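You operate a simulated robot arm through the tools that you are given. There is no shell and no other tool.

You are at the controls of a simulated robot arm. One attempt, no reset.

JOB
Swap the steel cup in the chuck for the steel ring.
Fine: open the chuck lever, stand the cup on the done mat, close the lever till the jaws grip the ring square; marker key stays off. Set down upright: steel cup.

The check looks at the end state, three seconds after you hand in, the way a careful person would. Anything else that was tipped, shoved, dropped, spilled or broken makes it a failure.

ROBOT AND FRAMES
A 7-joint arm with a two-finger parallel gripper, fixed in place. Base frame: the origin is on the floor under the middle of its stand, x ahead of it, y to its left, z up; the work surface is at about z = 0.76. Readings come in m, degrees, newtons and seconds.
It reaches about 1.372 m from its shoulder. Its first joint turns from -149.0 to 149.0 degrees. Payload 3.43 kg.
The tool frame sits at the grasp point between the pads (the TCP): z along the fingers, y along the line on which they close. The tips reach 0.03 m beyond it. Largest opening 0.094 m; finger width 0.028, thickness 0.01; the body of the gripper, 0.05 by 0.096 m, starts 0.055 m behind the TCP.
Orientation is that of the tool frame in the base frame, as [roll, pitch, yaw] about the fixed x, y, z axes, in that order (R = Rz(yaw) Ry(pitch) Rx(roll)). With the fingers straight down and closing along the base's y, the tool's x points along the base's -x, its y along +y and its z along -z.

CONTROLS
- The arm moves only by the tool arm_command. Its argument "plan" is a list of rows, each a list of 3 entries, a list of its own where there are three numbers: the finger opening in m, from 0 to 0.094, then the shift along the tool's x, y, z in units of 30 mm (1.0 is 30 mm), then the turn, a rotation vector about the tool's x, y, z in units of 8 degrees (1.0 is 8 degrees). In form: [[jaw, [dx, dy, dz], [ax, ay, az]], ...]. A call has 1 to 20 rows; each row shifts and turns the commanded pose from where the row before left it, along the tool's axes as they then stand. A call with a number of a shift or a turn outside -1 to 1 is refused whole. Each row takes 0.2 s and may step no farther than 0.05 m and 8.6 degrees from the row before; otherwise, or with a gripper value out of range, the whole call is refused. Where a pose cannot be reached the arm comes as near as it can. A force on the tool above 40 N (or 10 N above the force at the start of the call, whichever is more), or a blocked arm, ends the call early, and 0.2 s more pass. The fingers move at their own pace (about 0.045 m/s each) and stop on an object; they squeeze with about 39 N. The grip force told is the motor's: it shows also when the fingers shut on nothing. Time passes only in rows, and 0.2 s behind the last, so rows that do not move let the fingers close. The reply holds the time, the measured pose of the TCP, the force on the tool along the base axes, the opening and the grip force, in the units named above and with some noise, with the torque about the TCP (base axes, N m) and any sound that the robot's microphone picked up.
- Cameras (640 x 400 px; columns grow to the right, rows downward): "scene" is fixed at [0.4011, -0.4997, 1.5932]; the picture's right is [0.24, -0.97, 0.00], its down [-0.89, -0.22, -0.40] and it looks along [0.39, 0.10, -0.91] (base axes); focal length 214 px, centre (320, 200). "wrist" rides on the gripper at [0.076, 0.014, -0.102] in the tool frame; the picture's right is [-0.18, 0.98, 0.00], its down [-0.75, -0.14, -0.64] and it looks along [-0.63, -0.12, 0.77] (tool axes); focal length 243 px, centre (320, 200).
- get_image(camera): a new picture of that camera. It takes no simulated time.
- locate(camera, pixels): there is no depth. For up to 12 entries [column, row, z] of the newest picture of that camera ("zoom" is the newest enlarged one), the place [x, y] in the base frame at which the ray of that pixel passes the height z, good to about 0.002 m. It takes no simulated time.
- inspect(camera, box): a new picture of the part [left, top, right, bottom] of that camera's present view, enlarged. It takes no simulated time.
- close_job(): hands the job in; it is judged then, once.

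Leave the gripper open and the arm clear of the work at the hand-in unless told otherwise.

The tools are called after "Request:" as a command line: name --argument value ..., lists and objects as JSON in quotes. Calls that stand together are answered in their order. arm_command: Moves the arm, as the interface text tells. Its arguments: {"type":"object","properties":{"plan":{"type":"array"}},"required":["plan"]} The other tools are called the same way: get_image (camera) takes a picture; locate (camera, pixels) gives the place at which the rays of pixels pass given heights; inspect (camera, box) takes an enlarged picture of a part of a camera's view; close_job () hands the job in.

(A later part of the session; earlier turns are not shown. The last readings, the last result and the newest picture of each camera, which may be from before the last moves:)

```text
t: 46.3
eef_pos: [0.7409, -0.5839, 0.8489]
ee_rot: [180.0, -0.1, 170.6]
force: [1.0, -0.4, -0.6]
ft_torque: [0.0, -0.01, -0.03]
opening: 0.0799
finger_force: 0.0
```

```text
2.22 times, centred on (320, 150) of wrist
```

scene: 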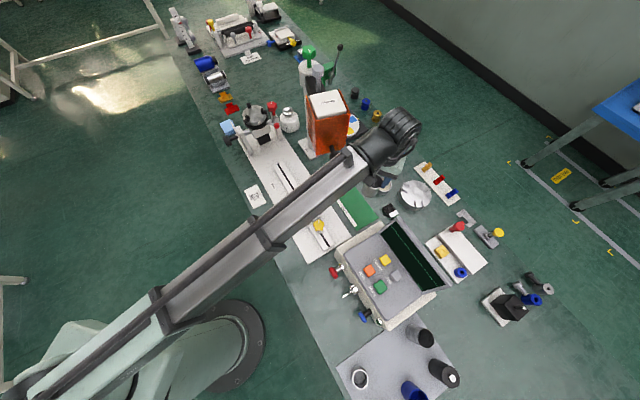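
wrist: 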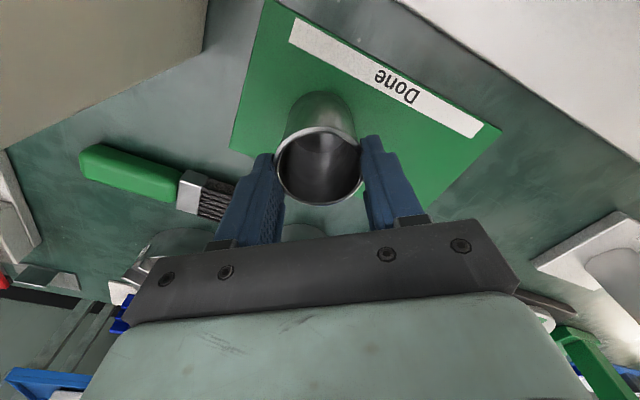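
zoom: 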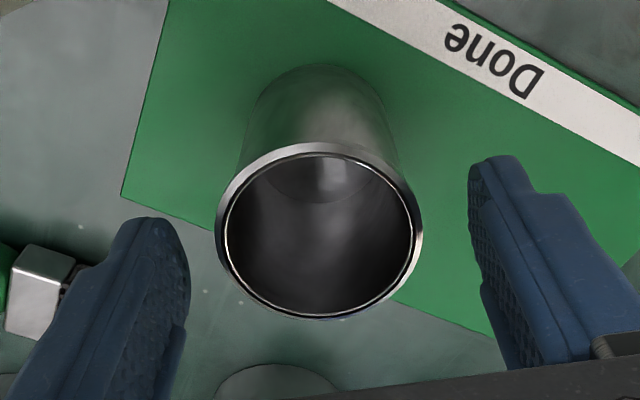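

The cup stands upright on the mat. I'll rise straight up, well clear of the rim.

Request:
arm_command --plan '[[0.085, [0, 0, -0.4], [0, 0, 0]], [0.09, [0, 0, -0.7], [0, 0, 0]], [0.09, [0, 0, -0.8], [0, 0, 0]], [0.09, [0, 0, -0.8], [0, 0, 0]], [0.09, [0, 0, -0.8], [0, 0, 0]], [0.09, [0, 0, -0.8], [0, 0, 0]], [0.09, [0, 0, -0.8], [0, 0, 0]], [0.09, [0, 0, -0.8], [0, 0, 0]], [0.09, [0, 0, 0], [0, 0, 0]]]'

Request:
inspect --camera "scene" --box '[340, 350, 400, 400]'

Request:
get_image --camera "wrist"

Request:
get_image --camera "scene"

```text
t: 48.3
eef_pos: [0.7422, -0.5826, 1.0251]
ee_rot: [180.0, -0.1, 170.8]
force: [-0.1, 0.4, -0.1]
ft_torque: [-0.03, 0.0, 0.01]
opening: 0.0901
finger_force: 0.1
```

```text
8.00 times, centred on (370, 375) of scene
```

zoom: 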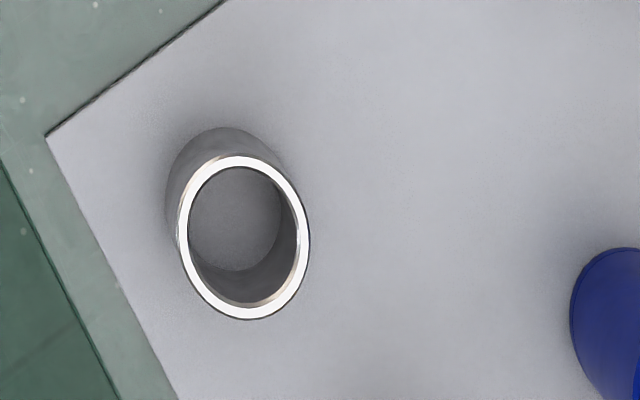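

```text
taken
```

wrist: 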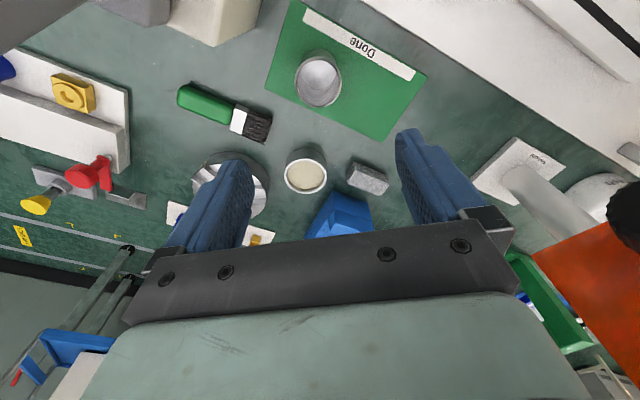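

```text
taken
```

scene: 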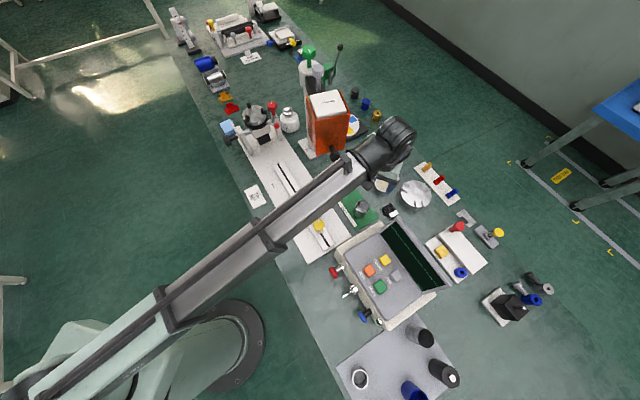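

The ring is upright on the grey mat near scene (360,379). I'll locate its top and base centres to get its height and position.

Request:
locate --camera "scene" --pixels '[[358.3, 375.6, 0.762], [360.5, 379.6, 0.79], [360.5, 379.6, 0.8], [360.5, 379.6, 0.81], [352.3, 379.6, 0.8], [368.8, 379.6, 0.8], [360.5, 369.3, 0.8], [360.5, 390, 0.8], [358.1, 365.9, 0.762], [350.6, 375, 0.762]]'

Request:
inspect --camera "scene" --box '[350, 190, 390, 225]'

Request:
inspect --camera "scene" --box '[325, 220, 465, 330]'

```text
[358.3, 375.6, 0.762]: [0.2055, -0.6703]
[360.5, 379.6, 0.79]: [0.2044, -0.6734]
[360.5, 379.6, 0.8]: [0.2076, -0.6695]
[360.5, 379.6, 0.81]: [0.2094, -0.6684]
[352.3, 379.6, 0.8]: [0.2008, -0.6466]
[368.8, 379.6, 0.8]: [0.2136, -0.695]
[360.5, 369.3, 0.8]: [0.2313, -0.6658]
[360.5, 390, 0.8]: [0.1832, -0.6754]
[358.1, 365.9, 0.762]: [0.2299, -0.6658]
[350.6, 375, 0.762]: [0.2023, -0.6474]
```

```text
11.43 times, centred on (370, 208) of scene
```

zoom: 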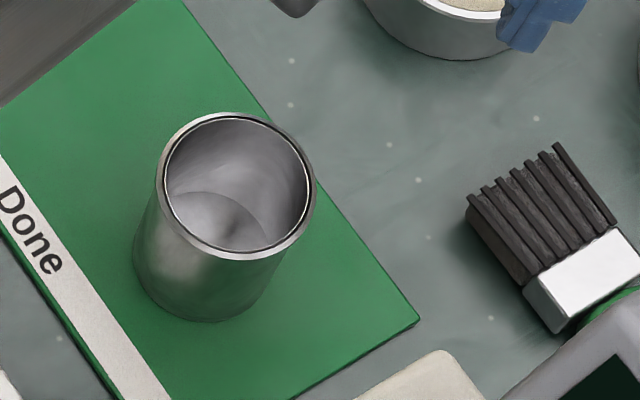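

```text
3.64 times, centred on (395, 275) of scene
```

zoom: 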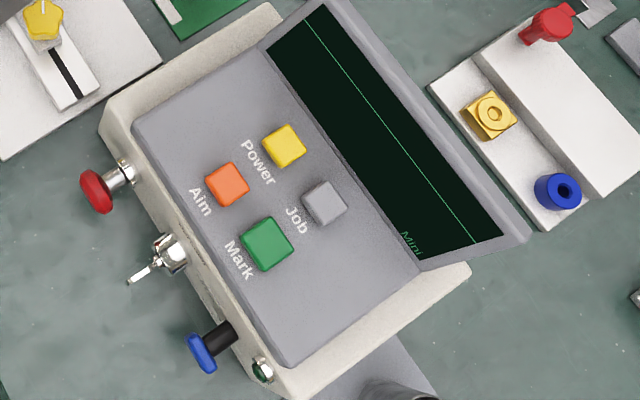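

The ring centre is at about (0.206, -0.670), with OD about 50 mm and height about 35 mm. The cup stands well on the mat. I'll rise a bit, turn the gripper so the camera stays off the forearm, and travel over the controller, high and clear of its keys, toward the ring.

Request:
arm_command --plan '[[0.09, [0, 0, -0.6], [0, 0, -0.8]], [0.09, [0, 0, -0.7], [0, 0, -0.9]], [0.09, [0, 0, -0.5], [0, 0, -0.9]], [0.09, [0, 0, 0], [0, 0, -0.9]], [0.09, [0, 0, 0], [0, 0, -0.9]], [0.09, [0, 0, 0], [0, 0, -0.9]], [0.09, [0, 0, 0], [0, 0, -0.95]], [0.09, [0.4, 0.25, 0], [0, 0, 0]], [0.09, [0.77, 0.479, 0], [0, 0, 0]], [0.09, [0.77, 0.479, 0], [0, 0, 0]], [0.09, [0.77, 0.479, 0], [0, 0, 0]], [0.09, [0.77, 0.479, 0], [0, 0, 0]], [0.09, [0.77, 0.479, 0], [0, 0, 0]], [0.09, [0.4, 0.25, 0], [0, 0, 0]], [0.09, [0, 0, 0], [0, 0, 0]]]'

Request:
get_image --camera "scene"

Request:
get_image --camera "wrist"

```text
t: 51.5
eef_pos: [0.5798, -0.6102, 1.0803]
ee_rot: [179.8, 0.0, -139.3]
force: [0.2, -0.3, 0.1]
ft_torque: [-0.02, -0.01, -0.01]
opening: 0.0901
finger_force: 0.0
```

```text
taken
```

scene: 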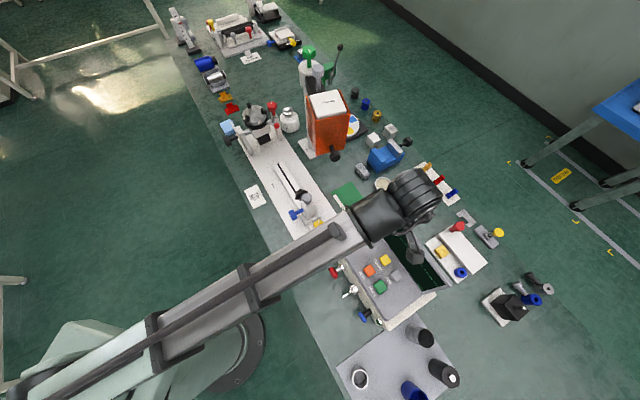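

```text
taken
```

wrist: 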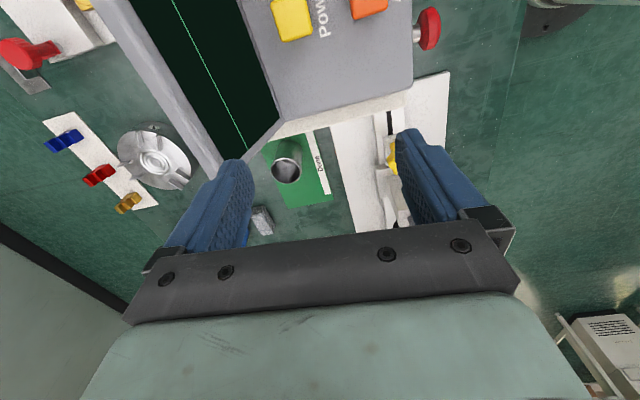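

The move is going smoothly. I'll check the monitor's height from this view before continuing over it.

Request:
locate --camera "wrist" --pixels '[[217, 172, 0.85], [217, 172, 0.9], [217, 172, 0.95], [217, 172, 1.0], [105, 5, 0.9], [105, 5, 0.95], [105, 5, 1.0], [428, 30, 0.85]]'

Request:
locate --camera "scene" --pixels '[[398, 213, 0.85], [398, 213, 0.9], [398, 213, 0.95], [398, 213, 1.0], [449, 289, 0.9], [449, 289, 0.95], [336, 272, 0.83], [345, 292, 0.83], [362, 316, 0.83]]'

Request:
inspect --camera "wrist" --box '[100, 0, 340, 220]'

```text
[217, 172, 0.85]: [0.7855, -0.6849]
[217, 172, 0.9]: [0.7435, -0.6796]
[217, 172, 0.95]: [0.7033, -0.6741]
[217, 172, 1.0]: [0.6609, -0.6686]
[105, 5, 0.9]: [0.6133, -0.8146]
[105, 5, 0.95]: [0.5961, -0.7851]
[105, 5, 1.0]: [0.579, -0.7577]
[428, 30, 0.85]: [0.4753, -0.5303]
```

```text
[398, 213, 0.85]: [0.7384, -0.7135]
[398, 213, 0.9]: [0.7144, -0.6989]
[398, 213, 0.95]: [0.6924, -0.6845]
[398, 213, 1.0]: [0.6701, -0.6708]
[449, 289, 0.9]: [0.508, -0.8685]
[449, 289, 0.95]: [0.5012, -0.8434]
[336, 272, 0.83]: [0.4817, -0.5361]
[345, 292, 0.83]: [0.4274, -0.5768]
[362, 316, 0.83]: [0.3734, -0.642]
```

```text
1.82 times, centred on (220, 110) of wrist
```

zoom: 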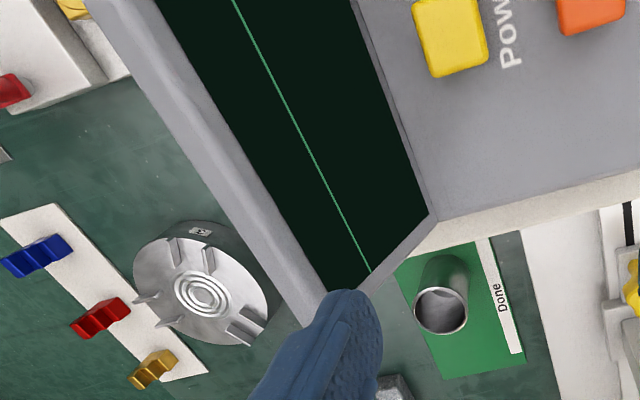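

The monitor's top edge is at about z 1.0 and the fingertips are at 1.05, so I'll keep this height. I'll continue toward the ring, over the panel and well above the keys.

Request:
arm_command --plan '[[0.09, [0.4, 0.25, 0], [0, 0, 0]], [0.09, [0.827, 0.507, 0], [0, 0, 0]], [0.09, [0.827, 0.507, 0], [0, 0, 0]], [0.09, [0.827, 0.507, 0], [0, 0, 0]], [0.09, [0.827, 0.507, 0], [0, 0, 0]], [0.09, [0.827, 0.507, 0], [0, 0, 0]], [0.09, [0.827, 0.507, 0], [0, 0, 0]], [0.09, [0.4, 0.25, 0], [0, 0, 0]], [0.09, [0, 0, 0], [0, 0, 0]]]'

Request:
get_image --camera "scene"

Request:
get_image --camera "wrist"

```text
t: 53.5
eef_pos: [0.3791, -0.6424, 1.0798]
ee_rot: [180.0, -0.1, -139.3]
force: [-0.2, 0.0, 0.6]
ft_torque: [0.02, 0.03, 0.0]
opening: 0.0901
finger_force: 0.2
```

```text
taken
```

scene: 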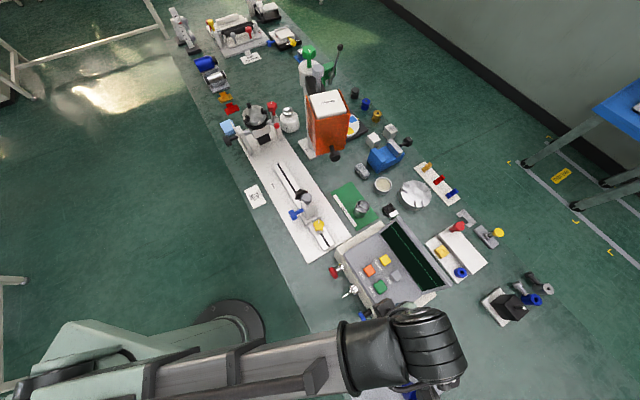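

```text
taken
```

wrist: 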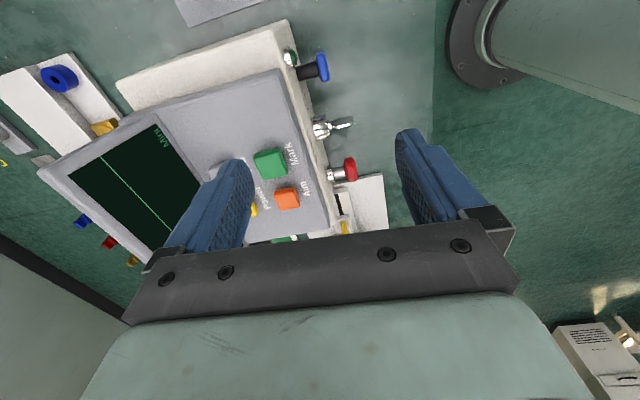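

Request:
inspect --camera "wrist" --box '[280, 90, 380, 170]'

Request:
arm_command --plan '[[0.09, [0.35, 0.21, 0], [0, 0, 0]], [0.09, [0.709, 0.436, 0], [0, 0, 0]], [0.09, [0.709, 0.436, 0], [0, 0, 0]], [0.09, [0.709, 0.436, 0], [0, 0, 0]], [0.09, [0.709, 0.436, 0], [0, 0, 0]], [0.09, [0.709, 0.436, 0], [0, 0, 0]], [0.09, [0.709, 0.436, 0], [0, 0, 0]], [0.09, [0.35, 0.22, 0], [0, 0, 0]], [0.09, [0, 0, 0], [0, 0, 0]]]'

Request:
get_image --camera "scene"

Request:
get_image --camera "wrist"

```text
5.00 times, centred on (330, 130) of wrist
```

zoom: 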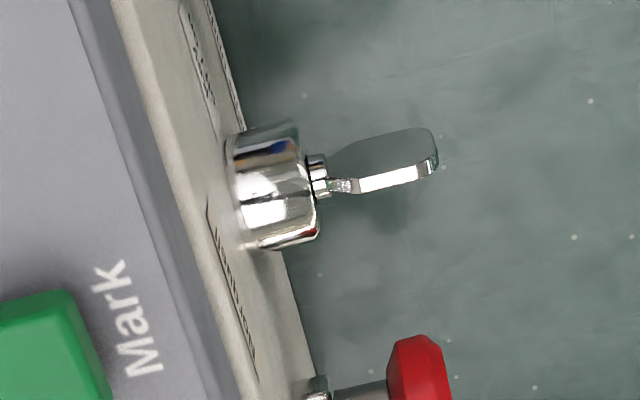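

```text
t: 55.5
eef_pos: [0.2053, -0.6688, 1.0799]
ee_rot: [179.9, 0.0, -139.3]
force: [-0.4, 0.2, 0.0]
ft_torque: [0.03, -0.01, 0.0]
opening: 0.09
finger_force: 0.1
```

```text
taken
```

scene: 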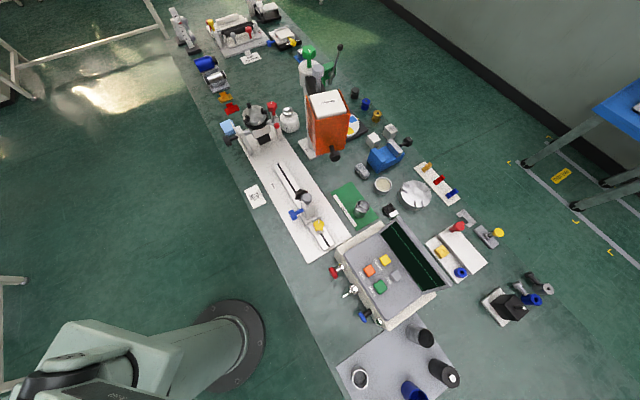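

```text
taken
```

wrist: 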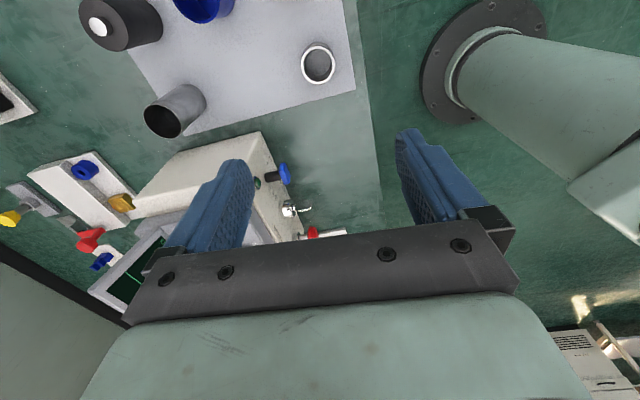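

The TCP is now above the ring, which shows at wrist (318,66). I'll enlarge it to measure its centre and height.

Request:
inspect --camera "wrist" --box '[278, 30, 358, 100]'

Request:
inspect --camera "scene" --box '[340, 355, 384, 400]'

```text
5.71 times, centred on (318, 65) of wrist
```

zoom: 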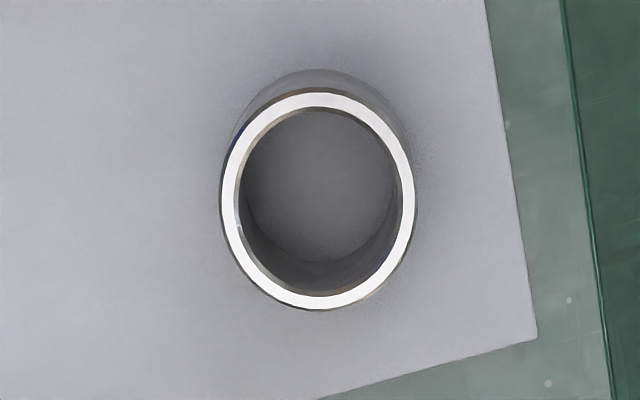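

```text
8.89 times, centred on (362, 378) of scene
```

zoom: 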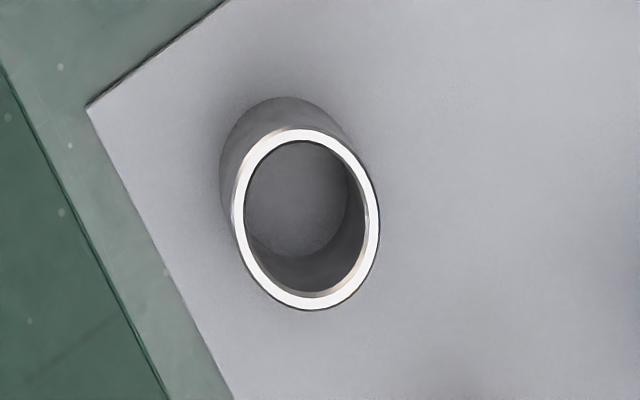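

Request:
locate --camera "zoom" --pixels '[[305, 219, 0.78], [305, 219, 0.79], [305, 219, 0.8], [231, 219, 0.79], [380, 219, 0.79]]'

Request:
inspect --camera "wrist" --box '[278, 30, 358, 100]'

Request:
locate --camera "zoom" --pixels '[[318, 200, 0.78], [318, 200, 0.79], [318, 200, 0.8], [220, 200, 0.79], [417, 200, 0.79], [318, 90, 0.79], [318, 310, 0.79], [318, 68, 0.762], [318, 262, 0.762]]'

```text
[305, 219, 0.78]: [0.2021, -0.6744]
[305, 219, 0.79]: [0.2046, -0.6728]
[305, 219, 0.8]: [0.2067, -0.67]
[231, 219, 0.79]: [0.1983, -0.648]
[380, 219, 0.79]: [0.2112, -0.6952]
```

```text
5.71 times, centred on (318, 65) of wrist
```

zoom: 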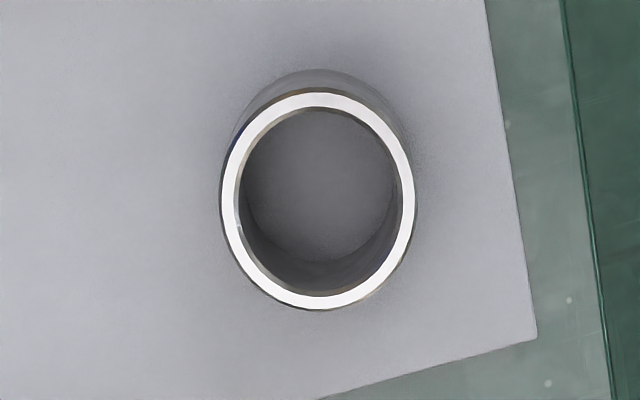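

```text
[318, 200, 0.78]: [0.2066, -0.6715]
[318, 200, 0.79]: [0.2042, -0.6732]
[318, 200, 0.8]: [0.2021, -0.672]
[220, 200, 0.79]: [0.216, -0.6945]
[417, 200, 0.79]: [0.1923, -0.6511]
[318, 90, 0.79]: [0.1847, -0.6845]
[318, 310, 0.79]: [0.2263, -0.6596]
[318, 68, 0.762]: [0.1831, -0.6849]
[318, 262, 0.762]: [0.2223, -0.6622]
```

The ring top is at z≈0.79, so it's about 28 mm tall, with OD about 49.5 mm and its centre at (0.2044, -0.673). Since the jaw tops stand about 20 mm above the chuck face, I'll grip only the ring's top 6 mm or so with the fingertips. First I'll lower to z≈0.87 to check alignment.

Request:
arm_command --plan '[[0.08, [0, 0, 0.6], [0, 0, 0]], [0.08, [0, 0, 0.9], [0, 0, 0]], [0.08, [0, 0, 0.9], [0, 0, 0]], [0.08, [0, 0, 0.9], [0, 0, 0]], [0.08, [0, 0, 0.9], [0, 0, 0]], [0.08, [0, 0, 0.9], [0, 0, 0]], [0.08, [0, 0, 0.9], [0, 0, 0]], [0.08, [0, 0, 0.7], [0, 0, 0]], [0.08, [0, 0, 0.3], [0, 0, 0]], [0.08, [0, 0, 0], [0, 0, 0]]]'

Request:
get_image --camera "wrist"

Request:
inspect --camera "scene" --box '[320, 310, 460, 400]'

```text
t: 57.7
eef_pos: [0.2061, -0.6698, 0.87]
ee_rot: [179.9, -0.1, -139.3]
force: [-0.8, 0.2, 0.1]
ft_torque: [0.02, 0.02, 0.0]
opening: 0.0799
finger_force: 0.0
```

```text
taken
```

wrist: 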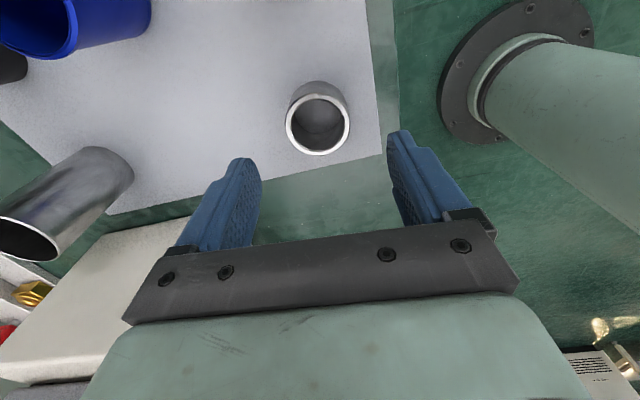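

```text
4.44 times, centred on (390, 355) of scene
```

zoom: 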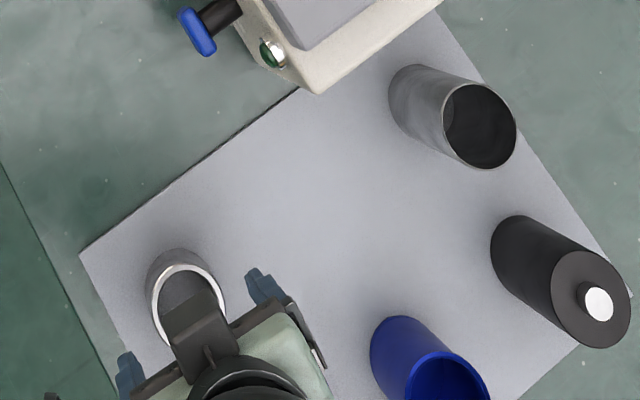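

Request:
inspect --camera "wrist" --box '[270, 70, 370, 165]'

```text
4.21 times, centred on (320, 118) of wrist
```

zoom: 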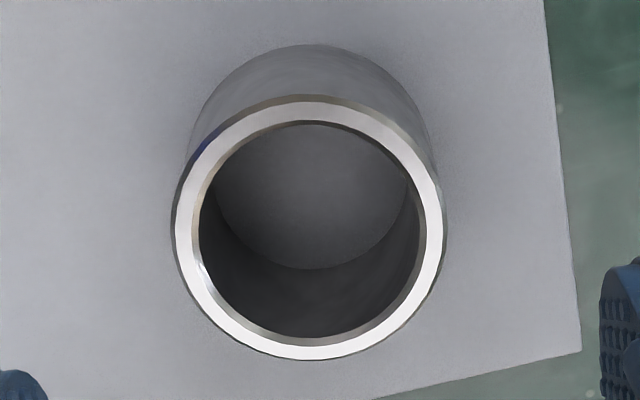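

Request:
locate --camera "zoom" --pixels '[[308.5, 227.5, 0.785], [308.5, 227.5, 0.79], [308.5, 227.5, 0.795], [308.5, 227.5, 0.8], [171, 227, 0.79], [446, 227, 0.79], [171, 227, 0.8], [446, 227, 0.8], [308, 95, 0.79], [308, 360, 0.79], [310, 45, 0.762], [310, 268, 0.762]]'

```text
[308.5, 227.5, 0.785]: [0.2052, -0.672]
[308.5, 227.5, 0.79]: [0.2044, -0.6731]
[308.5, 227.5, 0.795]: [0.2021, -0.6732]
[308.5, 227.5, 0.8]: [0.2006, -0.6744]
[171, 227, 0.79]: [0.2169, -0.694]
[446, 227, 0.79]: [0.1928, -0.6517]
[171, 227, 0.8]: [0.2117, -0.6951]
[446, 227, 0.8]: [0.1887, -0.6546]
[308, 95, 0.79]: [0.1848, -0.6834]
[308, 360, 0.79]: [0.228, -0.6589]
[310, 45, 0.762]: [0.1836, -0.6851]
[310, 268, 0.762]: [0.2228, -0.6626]
```

The ring top is confirmed at z 0.79 with its centre at (0.2045, -0.673). I'll correct about 3.5 mm sideways and descend to TCP z≈0.8135, so the tips overlap the ring's top by about 6.5 mm.

Request:
arm_command --plan '[[0.076, [0.11, -0.047, 0.4], [0, 0, 0]], [0.072, [0, 0, 0.5], [0, 0, 0]], [0.072, [0, 0, 0.5], [0, 0, 0]], [0.072, [0, 0, 0.3], [0, 0, 0]], [0.072, [0, 0, 0.18], [0, 0, 0]], [0.072, [0, 0, 0], [0, 0, 0]]]'

Request:
get_image --camera "wrist"

Request:
inspect --camera "wrist" --box '[220, 90, 420, 230]'

```text
t: 59.1
eef_pos: [0.2052, -0.6708, 0.8131]
ee_rot: [179.9, -0.1, -139.3]
force: [0.1, -0.3, -1.5]
ft_torque: [-0.01, 0.01, 0.02]
opening: 0.0724
finger_force: 0.0
```

```text
taken
```

wrist: 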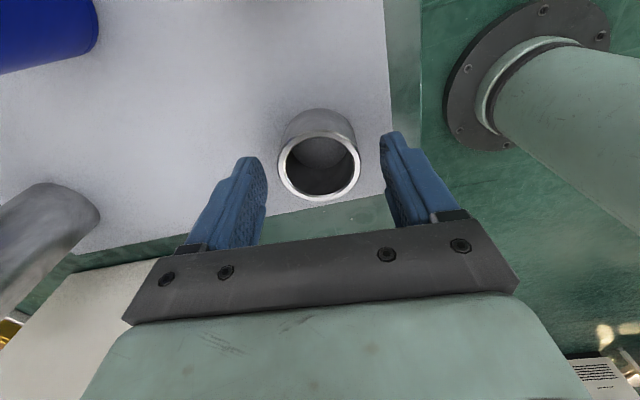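

```text
2.86 times, centred on (320, 160) of wrist
```

zoom: 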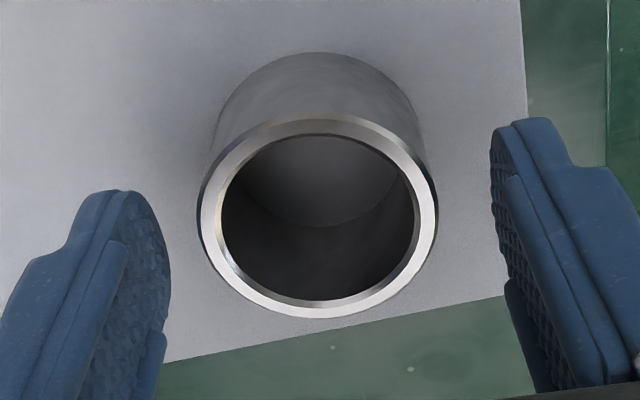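

The ring is centred between the fingers, with rim centre at (319,166) as expected. Closing now.

Request:
arm_command --plan '[[0.06, [0, 0, 0], [0, 0, 0]], [0.05, [0, 0, 0], [0, 0, 0]], [0.04, [0, 0, 0], [0, 0, 0]], [0.04, [0, 0, 0], [0, 0, 0]], [0.04, [0, 0, 0], [0, 0, 0]], [0.04, [0, 0, 0], [0, 0, 0]]]'

Request:
inspect --camera "wrist" --box '[220, 90, 420, 230]'

```text
t: 60.5
eef_pos: [0.2042, -0.6707, 0.814]
ee_rot: [179.9, -0.2, -139.3]
force: [-0.7, 0.1, 2.3]
ft_torque: [-0.06, -0.07, -0.04]
opening: 0.0481
finger_force: 39.2
```

```text
2.86 times, centred on (320, 160) of wrist
```

zoom: 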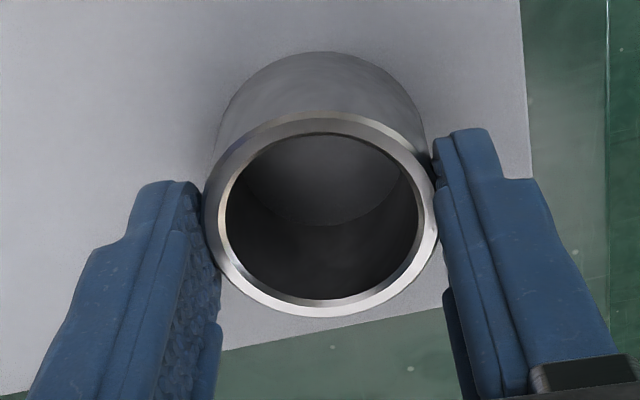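

It's gripped at 48 mm opening and 39 N. I'll lift slowly by about 3 cm and check in the picture whether the ring comes up without sliding.

Request:
arm_command --plan '[[0.04, [0, 0, -0.1], [0, 0, 0]], [0.04, [0, 0, -0.2], [0, 0, 0]], [0.04, [0, 0, -0.3], [0, 0, 0]], [0.04, [0, 0, -0.4], [0, 0, 0]], [0.04, [0, 0, 0], [0, 0, 0]]]'

Request:
inspect --camera "wrist" --box '[220, 90, 420, 230]'

```text
t: 61.7
eef_pos: [0.204, -0.6718, 0.8429]
ee_rot: [179.9, 0.0, -139.3]
force: [-0.6, 1.0, -1.9]
ft_torque: [-0.01, -0.02, -0.06]
opening: 0.0478
finger_force: 39.1
```

```text
2.86 times, centred on (320, 160) of wrist
```

zoom: 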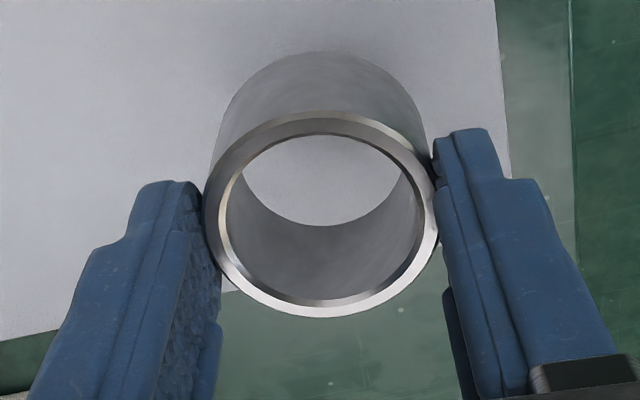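

The ring came up with no slip, at the same place between the fingers. Its bottom is about 52 mm below the TCP. I'll rise to z≈1.085 and start back, passing over the low side of the controller and away from its monitor.

Request:
arm_command --plan '[[0.04, [0, 0, -0.5], [0, 0, 0]], [0.04, [0, 0, -0.8], [0, 0, 0]], [0.04, [0, 0, -0.9], [0, 0, 0]], [0.04, [0, 0, -0.9], [0, 0, 0]], [0.04, [0, 0, -0.9], [0, 0, 0]], [0.04, [0, 0, -0.9], [0, 0, 0]], [0.04, [0, 0, -0.9], [0, 0, 0]], [0.04, [0, 0, -0.9], [0, 0, 0]], [0.04, [0, 0, -0.8], [0, 0, 0]], [0.04, [0, 0, -0.55], [0, 0, 0]], [0.04, [-0.45, -0.12, 0], [0, 0, 0]], [0.04, [-0.87, -0.241, 0], [0, 0, 0]], [0.04, [-0.87, -0.241, 0], [0, 0, 0]], [0.04, [-0.87, -0.241, 0], [0, 0, 0]], [0.04, [-0.87, -0.241, 0], [0, 0, 0]], [0.04, [-0.87, -0.241, 0], [0, 0, 0]], [0.04, [-0.87, -0.241, 0], [0, 0, 0]], [0.04, [-0.87, -0.241, 0], [0, 0, 0]], [0.04, [-0.42, -0.12, 0], [0, 0, 0]], [0.04, [0, 0, 0], [0, 0, 0]]]'

Request:
get_image --camera "scene"

Request:
get_image --camera "wrist"

```text
t: 65.9
eef_pos: [0.4022, -0.5797, 1.0848]
ee_rot: [179.8, 0.1, -139.2]
force: [0.2, 0.1, -1.2]
ft_torque: [0.01, 0.0, 0.03]
opening: 0.0481
finger_force: 39.0
```

```text
taken
```

scene: 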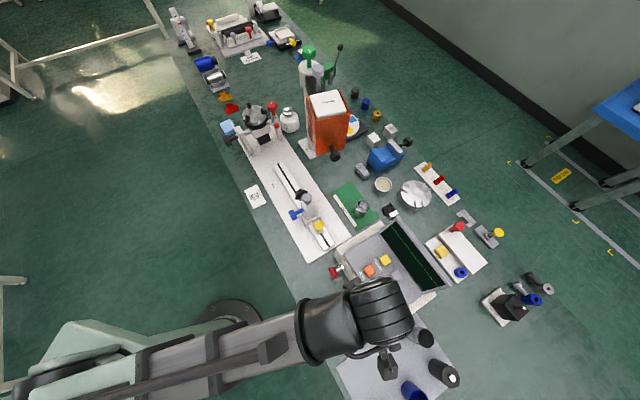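

```text
taken
```

wrist: 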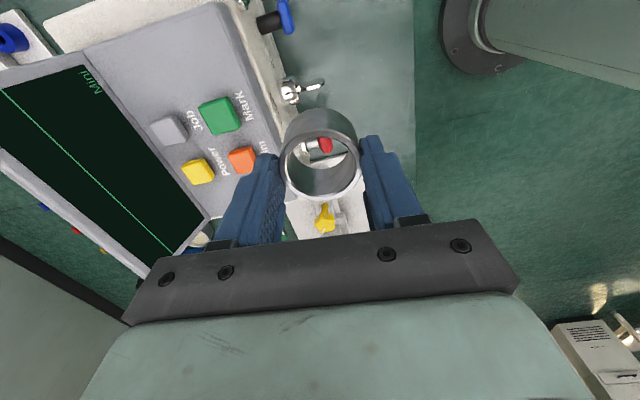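

Request:
arm_command --plan '[[0.04, [-0.45, -0.034, 0], [0, 0, 0]], [0.04, [-0.9, -0.068, 0], [0, 0, 0]], [0.04, [-0.9, -0.068, 0], [0, 0, 0]], [0.04, [-0.9, -0.068, 0], [0, 0, 0]], [0.04, [-0.9, -0.068, 0], [0, 0, 0]], [0.04, [-0.9, -0.068, 0], [0, 0, 0]], [0.04, [-0.9, -0.068, 0], [0, 0, 0]], [0.04, [-0.9, -0.068, 0], [0, 0, 0]], [0.04, [-0.9, -0.068, 0], [0, 0, 0]], [0.04, [-0.9, -0.068, 0], [0, 0, 0]], [0.04, [-0.45, -0.034, 0], [0, 0, 0]], [0.04, [-0.807, 0.258, 0], [0, 0, 0]], [0.04, [-0.807, 0.258, 0], [0, 0, 0]], [0.04, [-0.807, 0.258, 0], [0, 0, 0]], [0.04, [-0.807, 0.258, 0], [0, 0, 0]], [0.04, [-0.807, 0.258, 0], [0, 0, 0]], [0.04, [-0.807, 0.258, 0], [0, 0, 0]], [0.04, [0, 0, 0], [0, 0, 0]]]'

Request:
get_image --camera "scene"

Request:
get_image --camera "wrist"

```text
t: 69.7
eef_pos: [0.7001, -0.2897, 1.0852]
ee_rot: [179.9, -0.1, -139.4]
force: [-0.5, -0.5, -1.7]
ft_torque: [0.02, -0.01, -0.04]
opening: 0.0482
finger_force: 38.9
```

```text
taken
```

scene: 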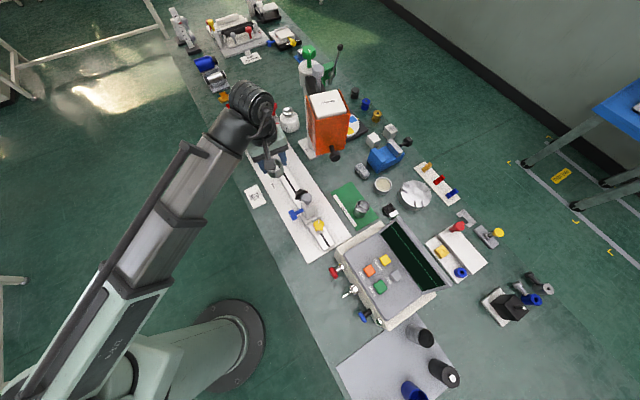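

```text
taken
```

wrist: 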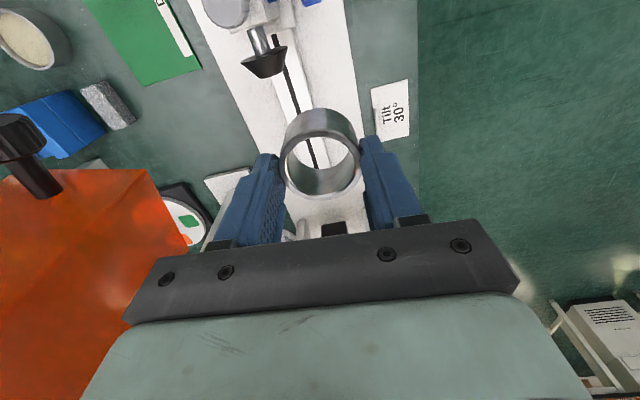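

Clear of the head. Next I'll go to above the chuck at z 1.085 (ring bottom about 1.03, jaw tops 0.98) and turn the gripper there so the fingers close along y, away from the red knob.

Request:
arm_command --plan '[[0.04, [-0.45, 0.018, 0], [0, 0, 0]], [0.04, [-0.909, 0.036, 0], [0, 0, 0]], [0.04, [-0.909, 0.036, 0], [0, 0, 0]], [0.04, [-0.909, 0.036, 0], [0, 0, 0]], [0.04, [-0.909, 0.036, 0], [0, 0, 0]], [0.04, [-0.909, 0.036, 0], [0, 0, 0]], [0.04, [-0.909, 0.036, 0], [0, 0, 0]], [0.04, [-0.777, -0.178, 0], [0, 0, 0]], [0.04, [-0.777, -0.178, 0], [0, 0, 0]], [0.04, [-0.777, -0.178, 0], [0, 0, 0]], [0.04, [-0.777, -0.178, 0], [0, 0, 0]], [0.04, [-0.777, -0.178, 0], [0, 0, 0]], [0.04, [-0.777, -0.178, 0], [0, 0, 0.85]], [0.04, [-0.35, 0.0, 0], [0, 0, 0.95]], [0.04, [0, 0, 0], [0, 0, 0.95]], [0.04, [0, 0, 0], [0, 0, 0.95]], [0.04, [0, 0, 0], [0, 0, 0.95]], [0.04, [0, 0, 0], [0, 0, 0.95]], [0.04, [0, 0, 0], [0, 0, 0]]]'

Request:
get_image --camera "scene"

Request:
get_image --camera "wrist"

```text
t: 73.7
eef_pos: [0.9651, -0.0968, 1.0832]
ee_rot: [-180.0, 0.0, 175.6]
force: [-0.4, 0.5, -1.6]
ft_torque: [0.02, 0.0, -0.02]
opening: 0.0482
finger_force: 39.0
```

```text
taken
```

scene: 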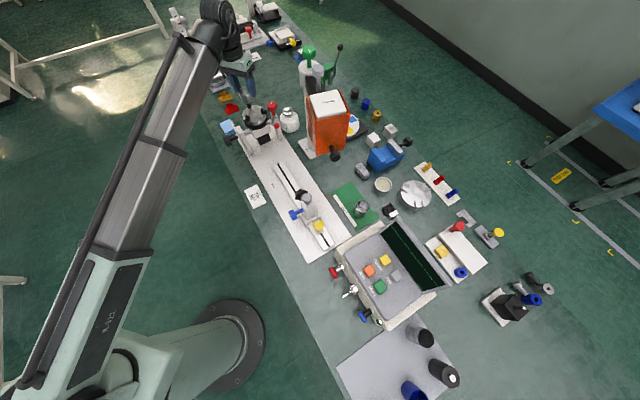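

```text
taken
```

wrist: 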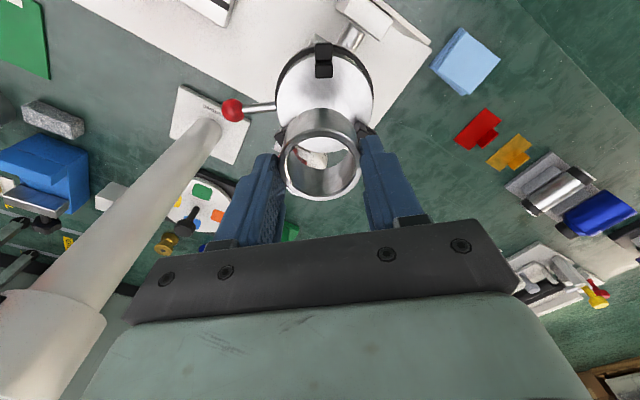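

The ring is above the chuck at (0.965, -0.097). I'll look closely from both cameras to fine-align it with the chuck axis.

Request:
inspect --camera "scene" --box '[225, 70, 289, 130]'

Request:
inspect --camera "wrist" --box '[260, 30, 390, 210]'

```text
6.67 times, centred on (257, 100) of scene
```

zoom: 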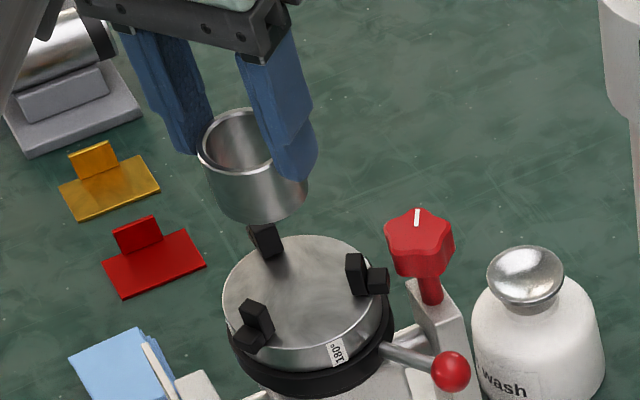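

```text
2.22 times, centred on (325, 120) of wrist
```

zoom: 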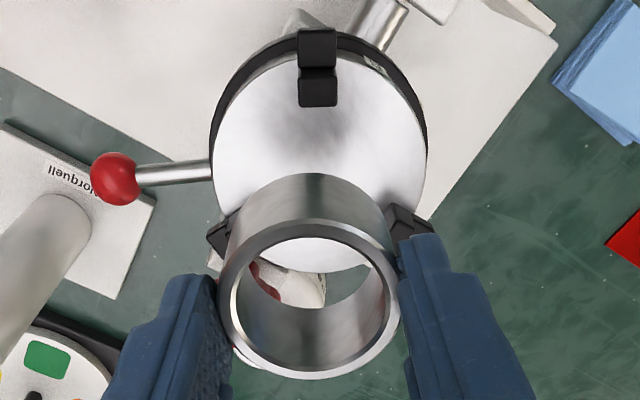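

Request:
locate --camera "zoom" --pixels '[[213, 150, 0.96], [427, 150, 0.96], [318, 55, 0.96], [318, 106, 0.98], [318, 70, 0.98], [228, 226, 0.98], [400, 212, 0.98], [115, 178, 0.934], [308, 297, 1.06]]'

Request:
inspect --camera "scene" --box '[240, 97, 288, 127]'

```text
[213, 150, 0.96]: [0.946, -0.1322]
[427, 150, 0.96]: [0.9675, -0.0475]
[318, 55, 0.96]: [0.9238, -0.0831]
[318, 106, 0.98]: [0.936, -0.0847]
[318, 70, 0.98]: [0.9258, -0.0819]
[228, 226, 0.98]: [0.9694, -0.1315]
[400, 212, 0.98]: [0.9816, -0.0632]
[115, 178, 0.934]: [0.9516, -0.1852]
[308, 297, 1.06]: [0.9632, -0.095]
```

```text
13.33 times, centred on (264, 112) of scene
```

zoom: 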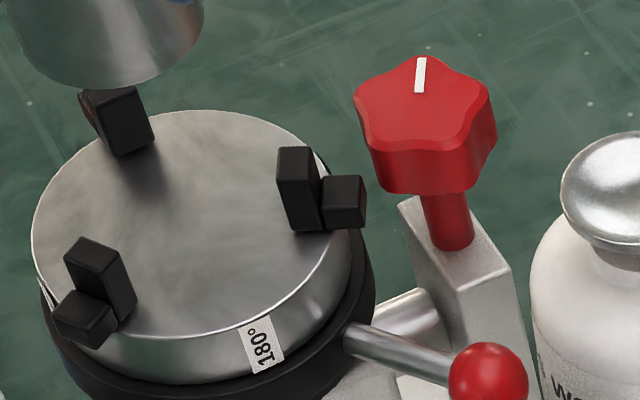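

Request:
locate --camera "zoom" --pixels '[[191.5, 225, 0.955], [191.5, 225, 0.96], [191.5, 225, 0.965], [32, 232, 0.96], [351, 240, 0.96], [190, 110, 0.96], [180, 339, 0.96], [120, 246, 0.98], [311, 150, 0.98], [124, 90, 0.98]]'

```text
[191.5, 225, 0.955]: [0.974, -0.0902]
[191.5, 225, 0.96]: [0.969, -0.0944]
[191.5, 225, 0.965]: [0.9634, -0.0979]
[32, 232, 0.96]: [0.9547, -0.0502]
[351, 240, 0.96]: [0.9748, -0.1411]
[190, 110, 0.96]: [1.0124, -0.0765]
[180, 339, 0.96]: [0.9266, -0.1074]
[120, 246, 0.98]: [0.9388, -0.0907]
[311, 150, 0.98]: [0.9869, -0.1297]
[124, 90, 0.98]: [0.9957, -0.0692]
```

The chuck axis is at about (0.968, -0.0935), so I'll shift 4 mm in x and 2 mm in y. Then I'll lower to about 8 mm above the face.

Request:
arm_command --plan '[[0.04, [-0.127, 0.087, 0.2], [0, 0, 0]], [0.04, [0, 0, 0.5], [0, 0, 0]], [0.04, [0, 0, 0.5], [0, 0, 0]], [0.04, [0, 0, 0.4], [0, 0, 0]], [0.04, [0, 0, 0.3], [0, 0, 0]], [0.04, [0, 0, 0], [0, 0, 0]], [0.04, [0, 0, 0], [0, 0, 0]]]'

Request:
inspect --camera "scene" --box '[240, 92, 288, 122]'

Request:
inspect --camera "wrist" --box '[240, 40, 400, 220]'

```text
t: 75.3
eef_pos: [0.9663, -0.0923, 1.0288]
ee_rot: [180.0, -0.2, 175.9]
force: [0.5, 0.4, -1.4]
ft_torque: [-0.01, 0.0, -0.01]
opening: 0.0483
finger_force: 38.4
```

```text
13.33 times, centred on (264, 107) of scene
```

zoom: 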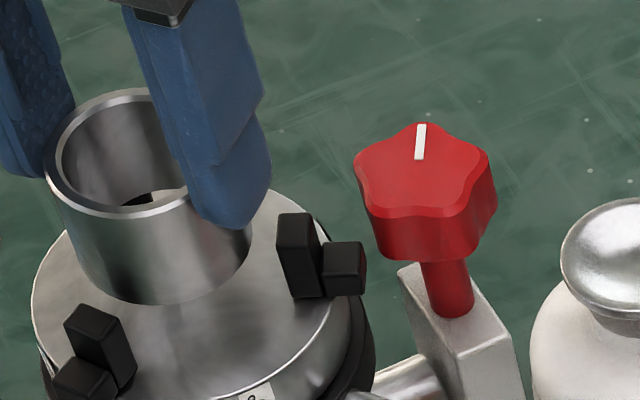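

```text
2.22 times, centred on (320, 130) of wrist
```

zoom: 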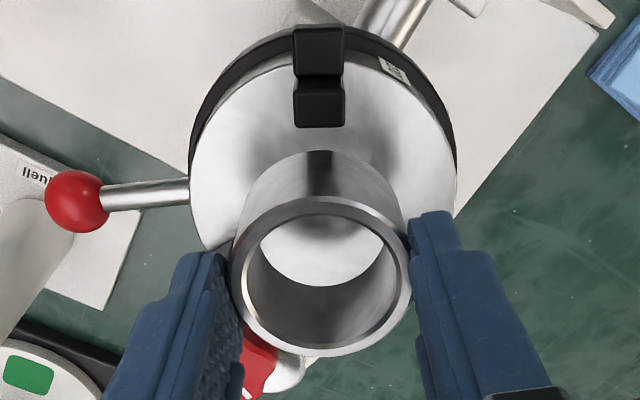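

The ring hangs level and centred, about 16 mm above the face. I'll lower it the rest of the way in small steps, watching for contact.

Request:
arm_command --plan '[[0.04, [0, 0, 0.15], [0, 0, 0]], [0.04, [0, 0, 0.15], [0, 0, 0]], [0.04, [0, 0, 0.08], [0, 0, 0]], [0.04, [0, 0, 0.03], [0, 0, 0]], [0.04, [0, 0, 0], [0, 0, 0]]]'

Request:
inspect --camera "scene" --box '[240, 97, 288, 127]'

```text
t: 76.5
eef_pos: [0.9665, -0.0935, 1.0149]
ee_rot: [180.0, -0.1, 175.8]
force: [0.7, -1.1, -1.7]
ft_torque: [-0.02, 0.0, -0.01]
opening: 0.0482
finger_force: 38.7
```

```text
13.33 times, centred on (264, 112) of scene
```

zoom: 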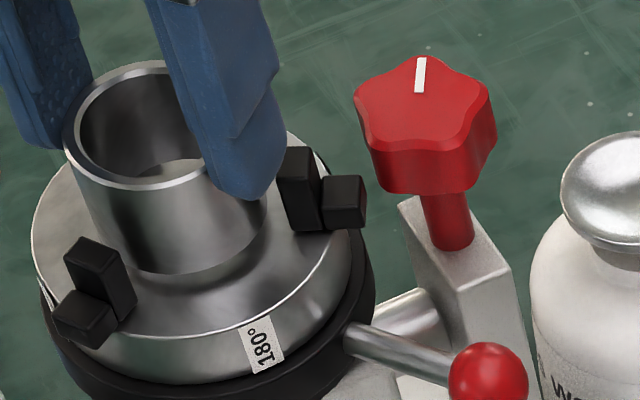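

Request:
arm_command --plan '[[0.04, [0, 0, 0.04], [0, 0, 0]], [0.04, [0, 0, 0.04], [0, 0, 0]], [0.04, [0, 0, 0], [0, 0, 0]]]'

Request:
inspect --camera "scene" --box '[240, 97, 288, 127]'

Request:
inspect --camera "wrist" --box '[240, 40, 400, 220]'

```text
t: 77.3
eef_pos: [0.9677, -0.0937, 1.0139]
ee_rot: [-180.0, -0.1, 175.9]
force: [-0.5, -0.1, -2.0]
ft_torque: [0.0, -0.03, 0.01]
opening: 0.0481
finger_force: 38.4
```

```text
13.33 times, centred on (264, 112) of scene
```

zoom: 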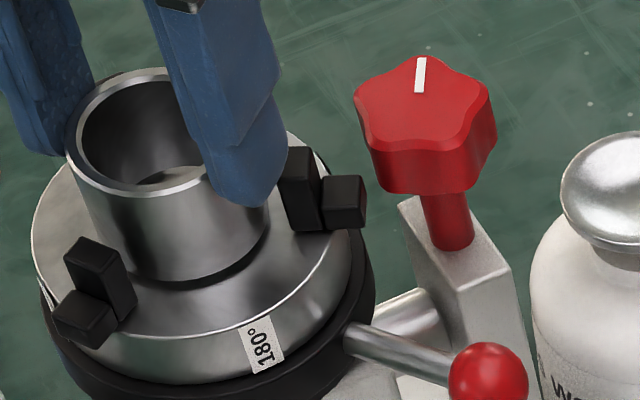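

```text
2.22 times, centred on (320, 130) of wrist
```

zoom: 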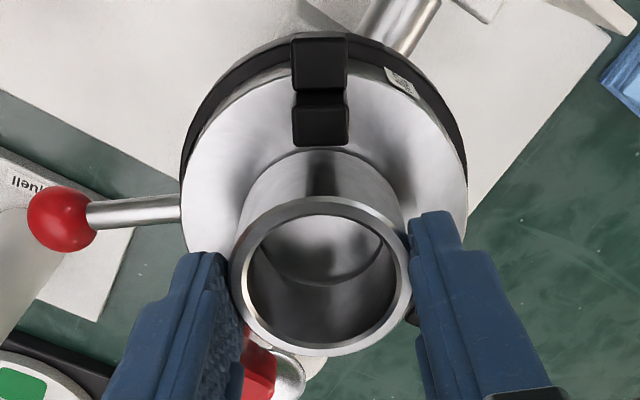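

The ring still hangs freely at -2 N, and its contact shadow is almost closed. Two or three more millimetre steps to go.

Request:
arm_command --plan '[[0.04, [0, 0, 0.04], [0, 0, 0]], [0.04, [0, 0, 0.03], [0, 0, 0]], [0.04, [0, 0, 0], [0, 0, 0]]]'

Request:
inspect --camera "scene" --box '[240, 97, 288, 127]'

```text
t: 78.1
eef_pos: [0.9678, -0.0941, 1.0109]
ee_rot: [-180.0, -0.1, 175.9]
force: [-0.1, 0.4, -1.5]
ft_torque: [0.02, -0.01, -0.01]
opening: 0.0482
finger_force: 39.3
```

```text
13.33 times, centred on (264, 112) of scene
```

zoom: 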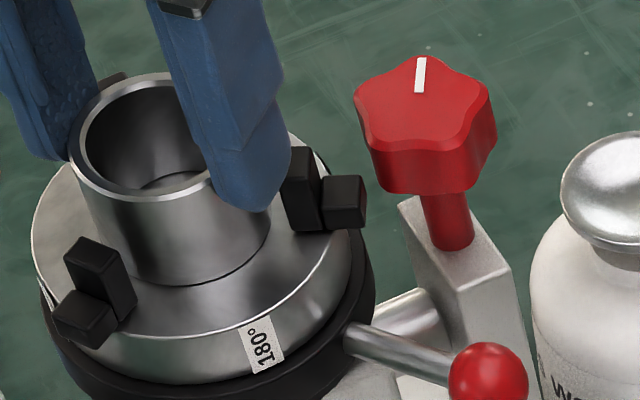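

Request:
arm_command --plan '[[0.04, [0, 0, 0.03], [0, 0, 0]], [0.04, [0, 0, 0], [0, 0, 0]]]'

Request:
inspect --camera "scene" --box '[240, 97, 288, 127]'

```text
t: 78.7
eef_pos: [0.968, -0.0931, 1.0101]
ee_rot: [-180.0, -0.1, 175.8]
force: [1.6, -0.7, 7.6]
ft_torque: [0.02, -0.19, -0.01]
opening: 0.0484
finger_force: 38.9
```

```text
13.33 times, centred on (264, 112) of scene
```

zoom: 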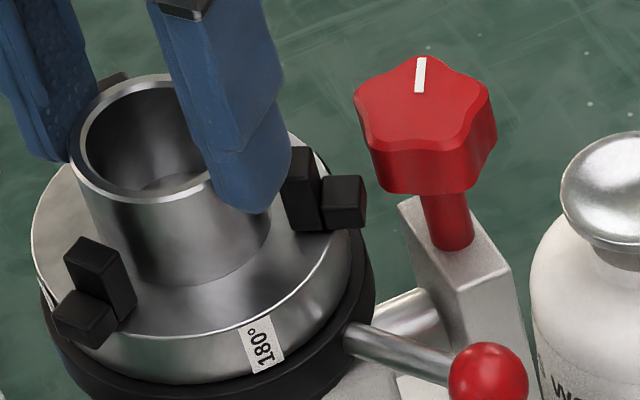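

Contact at TCP z 1.010, with about +9 N over the hanging weight, so the ring is on the face. I'll press half a millimetre to seat it flat. Then I'll open only a few millimetres, so the tips don't brush the jaw at 286°, and lift straight up.

Request:
arm_command --plan '[[0.04, [0, 0, 0.02], [0, 0, 0]], [0.04, [0, 0, 0], [0, 0, 0]]]'

Request:
inspect --camera "wrist" --box '[240, 40, 400, 220]'

```text
t: 79.3
eef_pos: [0.967, -0.0926, 1.0106]
ee_rot: [-180.0, 0.0, 176.0]
force: [3.5, -0.8, 15.4]
ft_torque: [0.05, -0.38, 0.01]
opening: 0.0484
finger_force: 39.0
```

```text
2.22 times, centred on (320, 130) of wrist
```

zoom: 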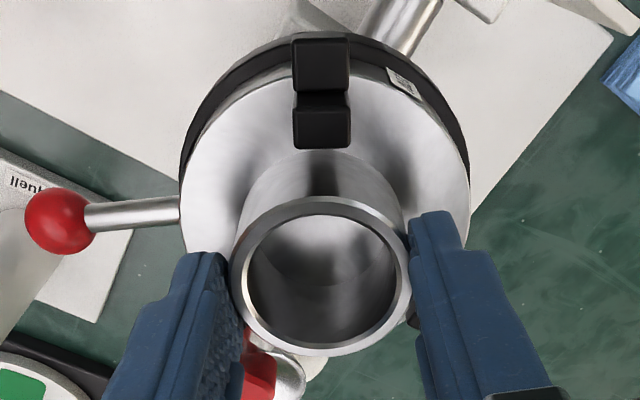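

It's seated, with a slight one-sided load from the grip. I'll relieve the pressure and then let go with just a small opening.

Request:
arm_command --plan '[[0.04, [0, 0, -0.035], [0, 0, 0]], [0.04, [0, 0, 0], [0, 0, 0]], [0.05, [0, 0, 0], [0, 0, 0]], [0.053, [0, 0, 0], [0, 0, 0]], [0.0545, [0, 0, 0], [0, 0, 0]], [0.0545, [0, 0, 0], [0, 0, 0]]]'

Request:
inspect --camera "scene" --box '[240, 97, 288, 127]'

Request:
inspect --camera "wrist" --box '[240, 40, 400, 220]'

```text
t: 80.7
eef_pos: [0.9676, -0.0923, 1.0106]
ee_rot: [179.9, -0.1, 175.9]
force: [1.4, 6.5, 9.8]
ft_torque: [-0.08, -0.14, 0.09]
opening: 0.0515
finger_force: 0.0
```

```text
13.33 times, centred on (264, 112) of scene
```

zoom: 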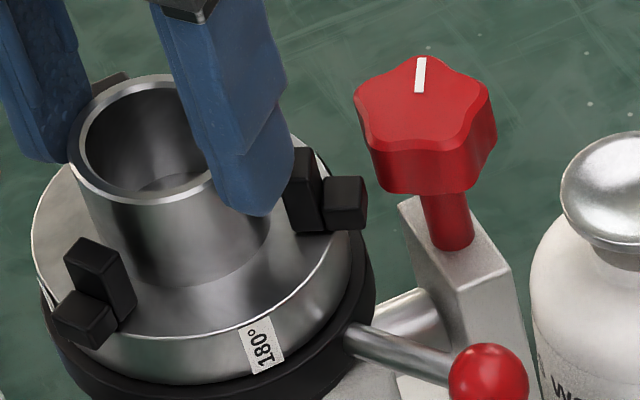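

```text
2.22 times, centred on (320, 130) of wrist
```

zoom: 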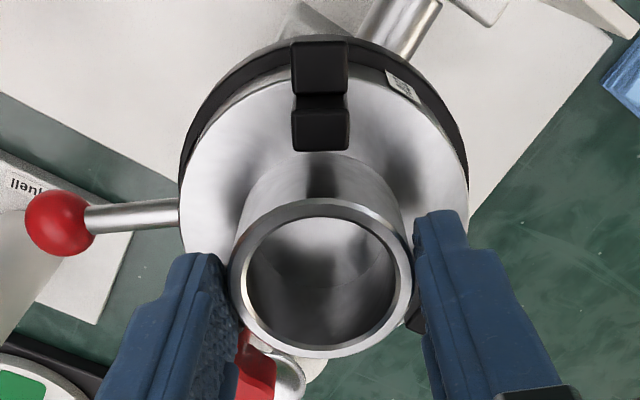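

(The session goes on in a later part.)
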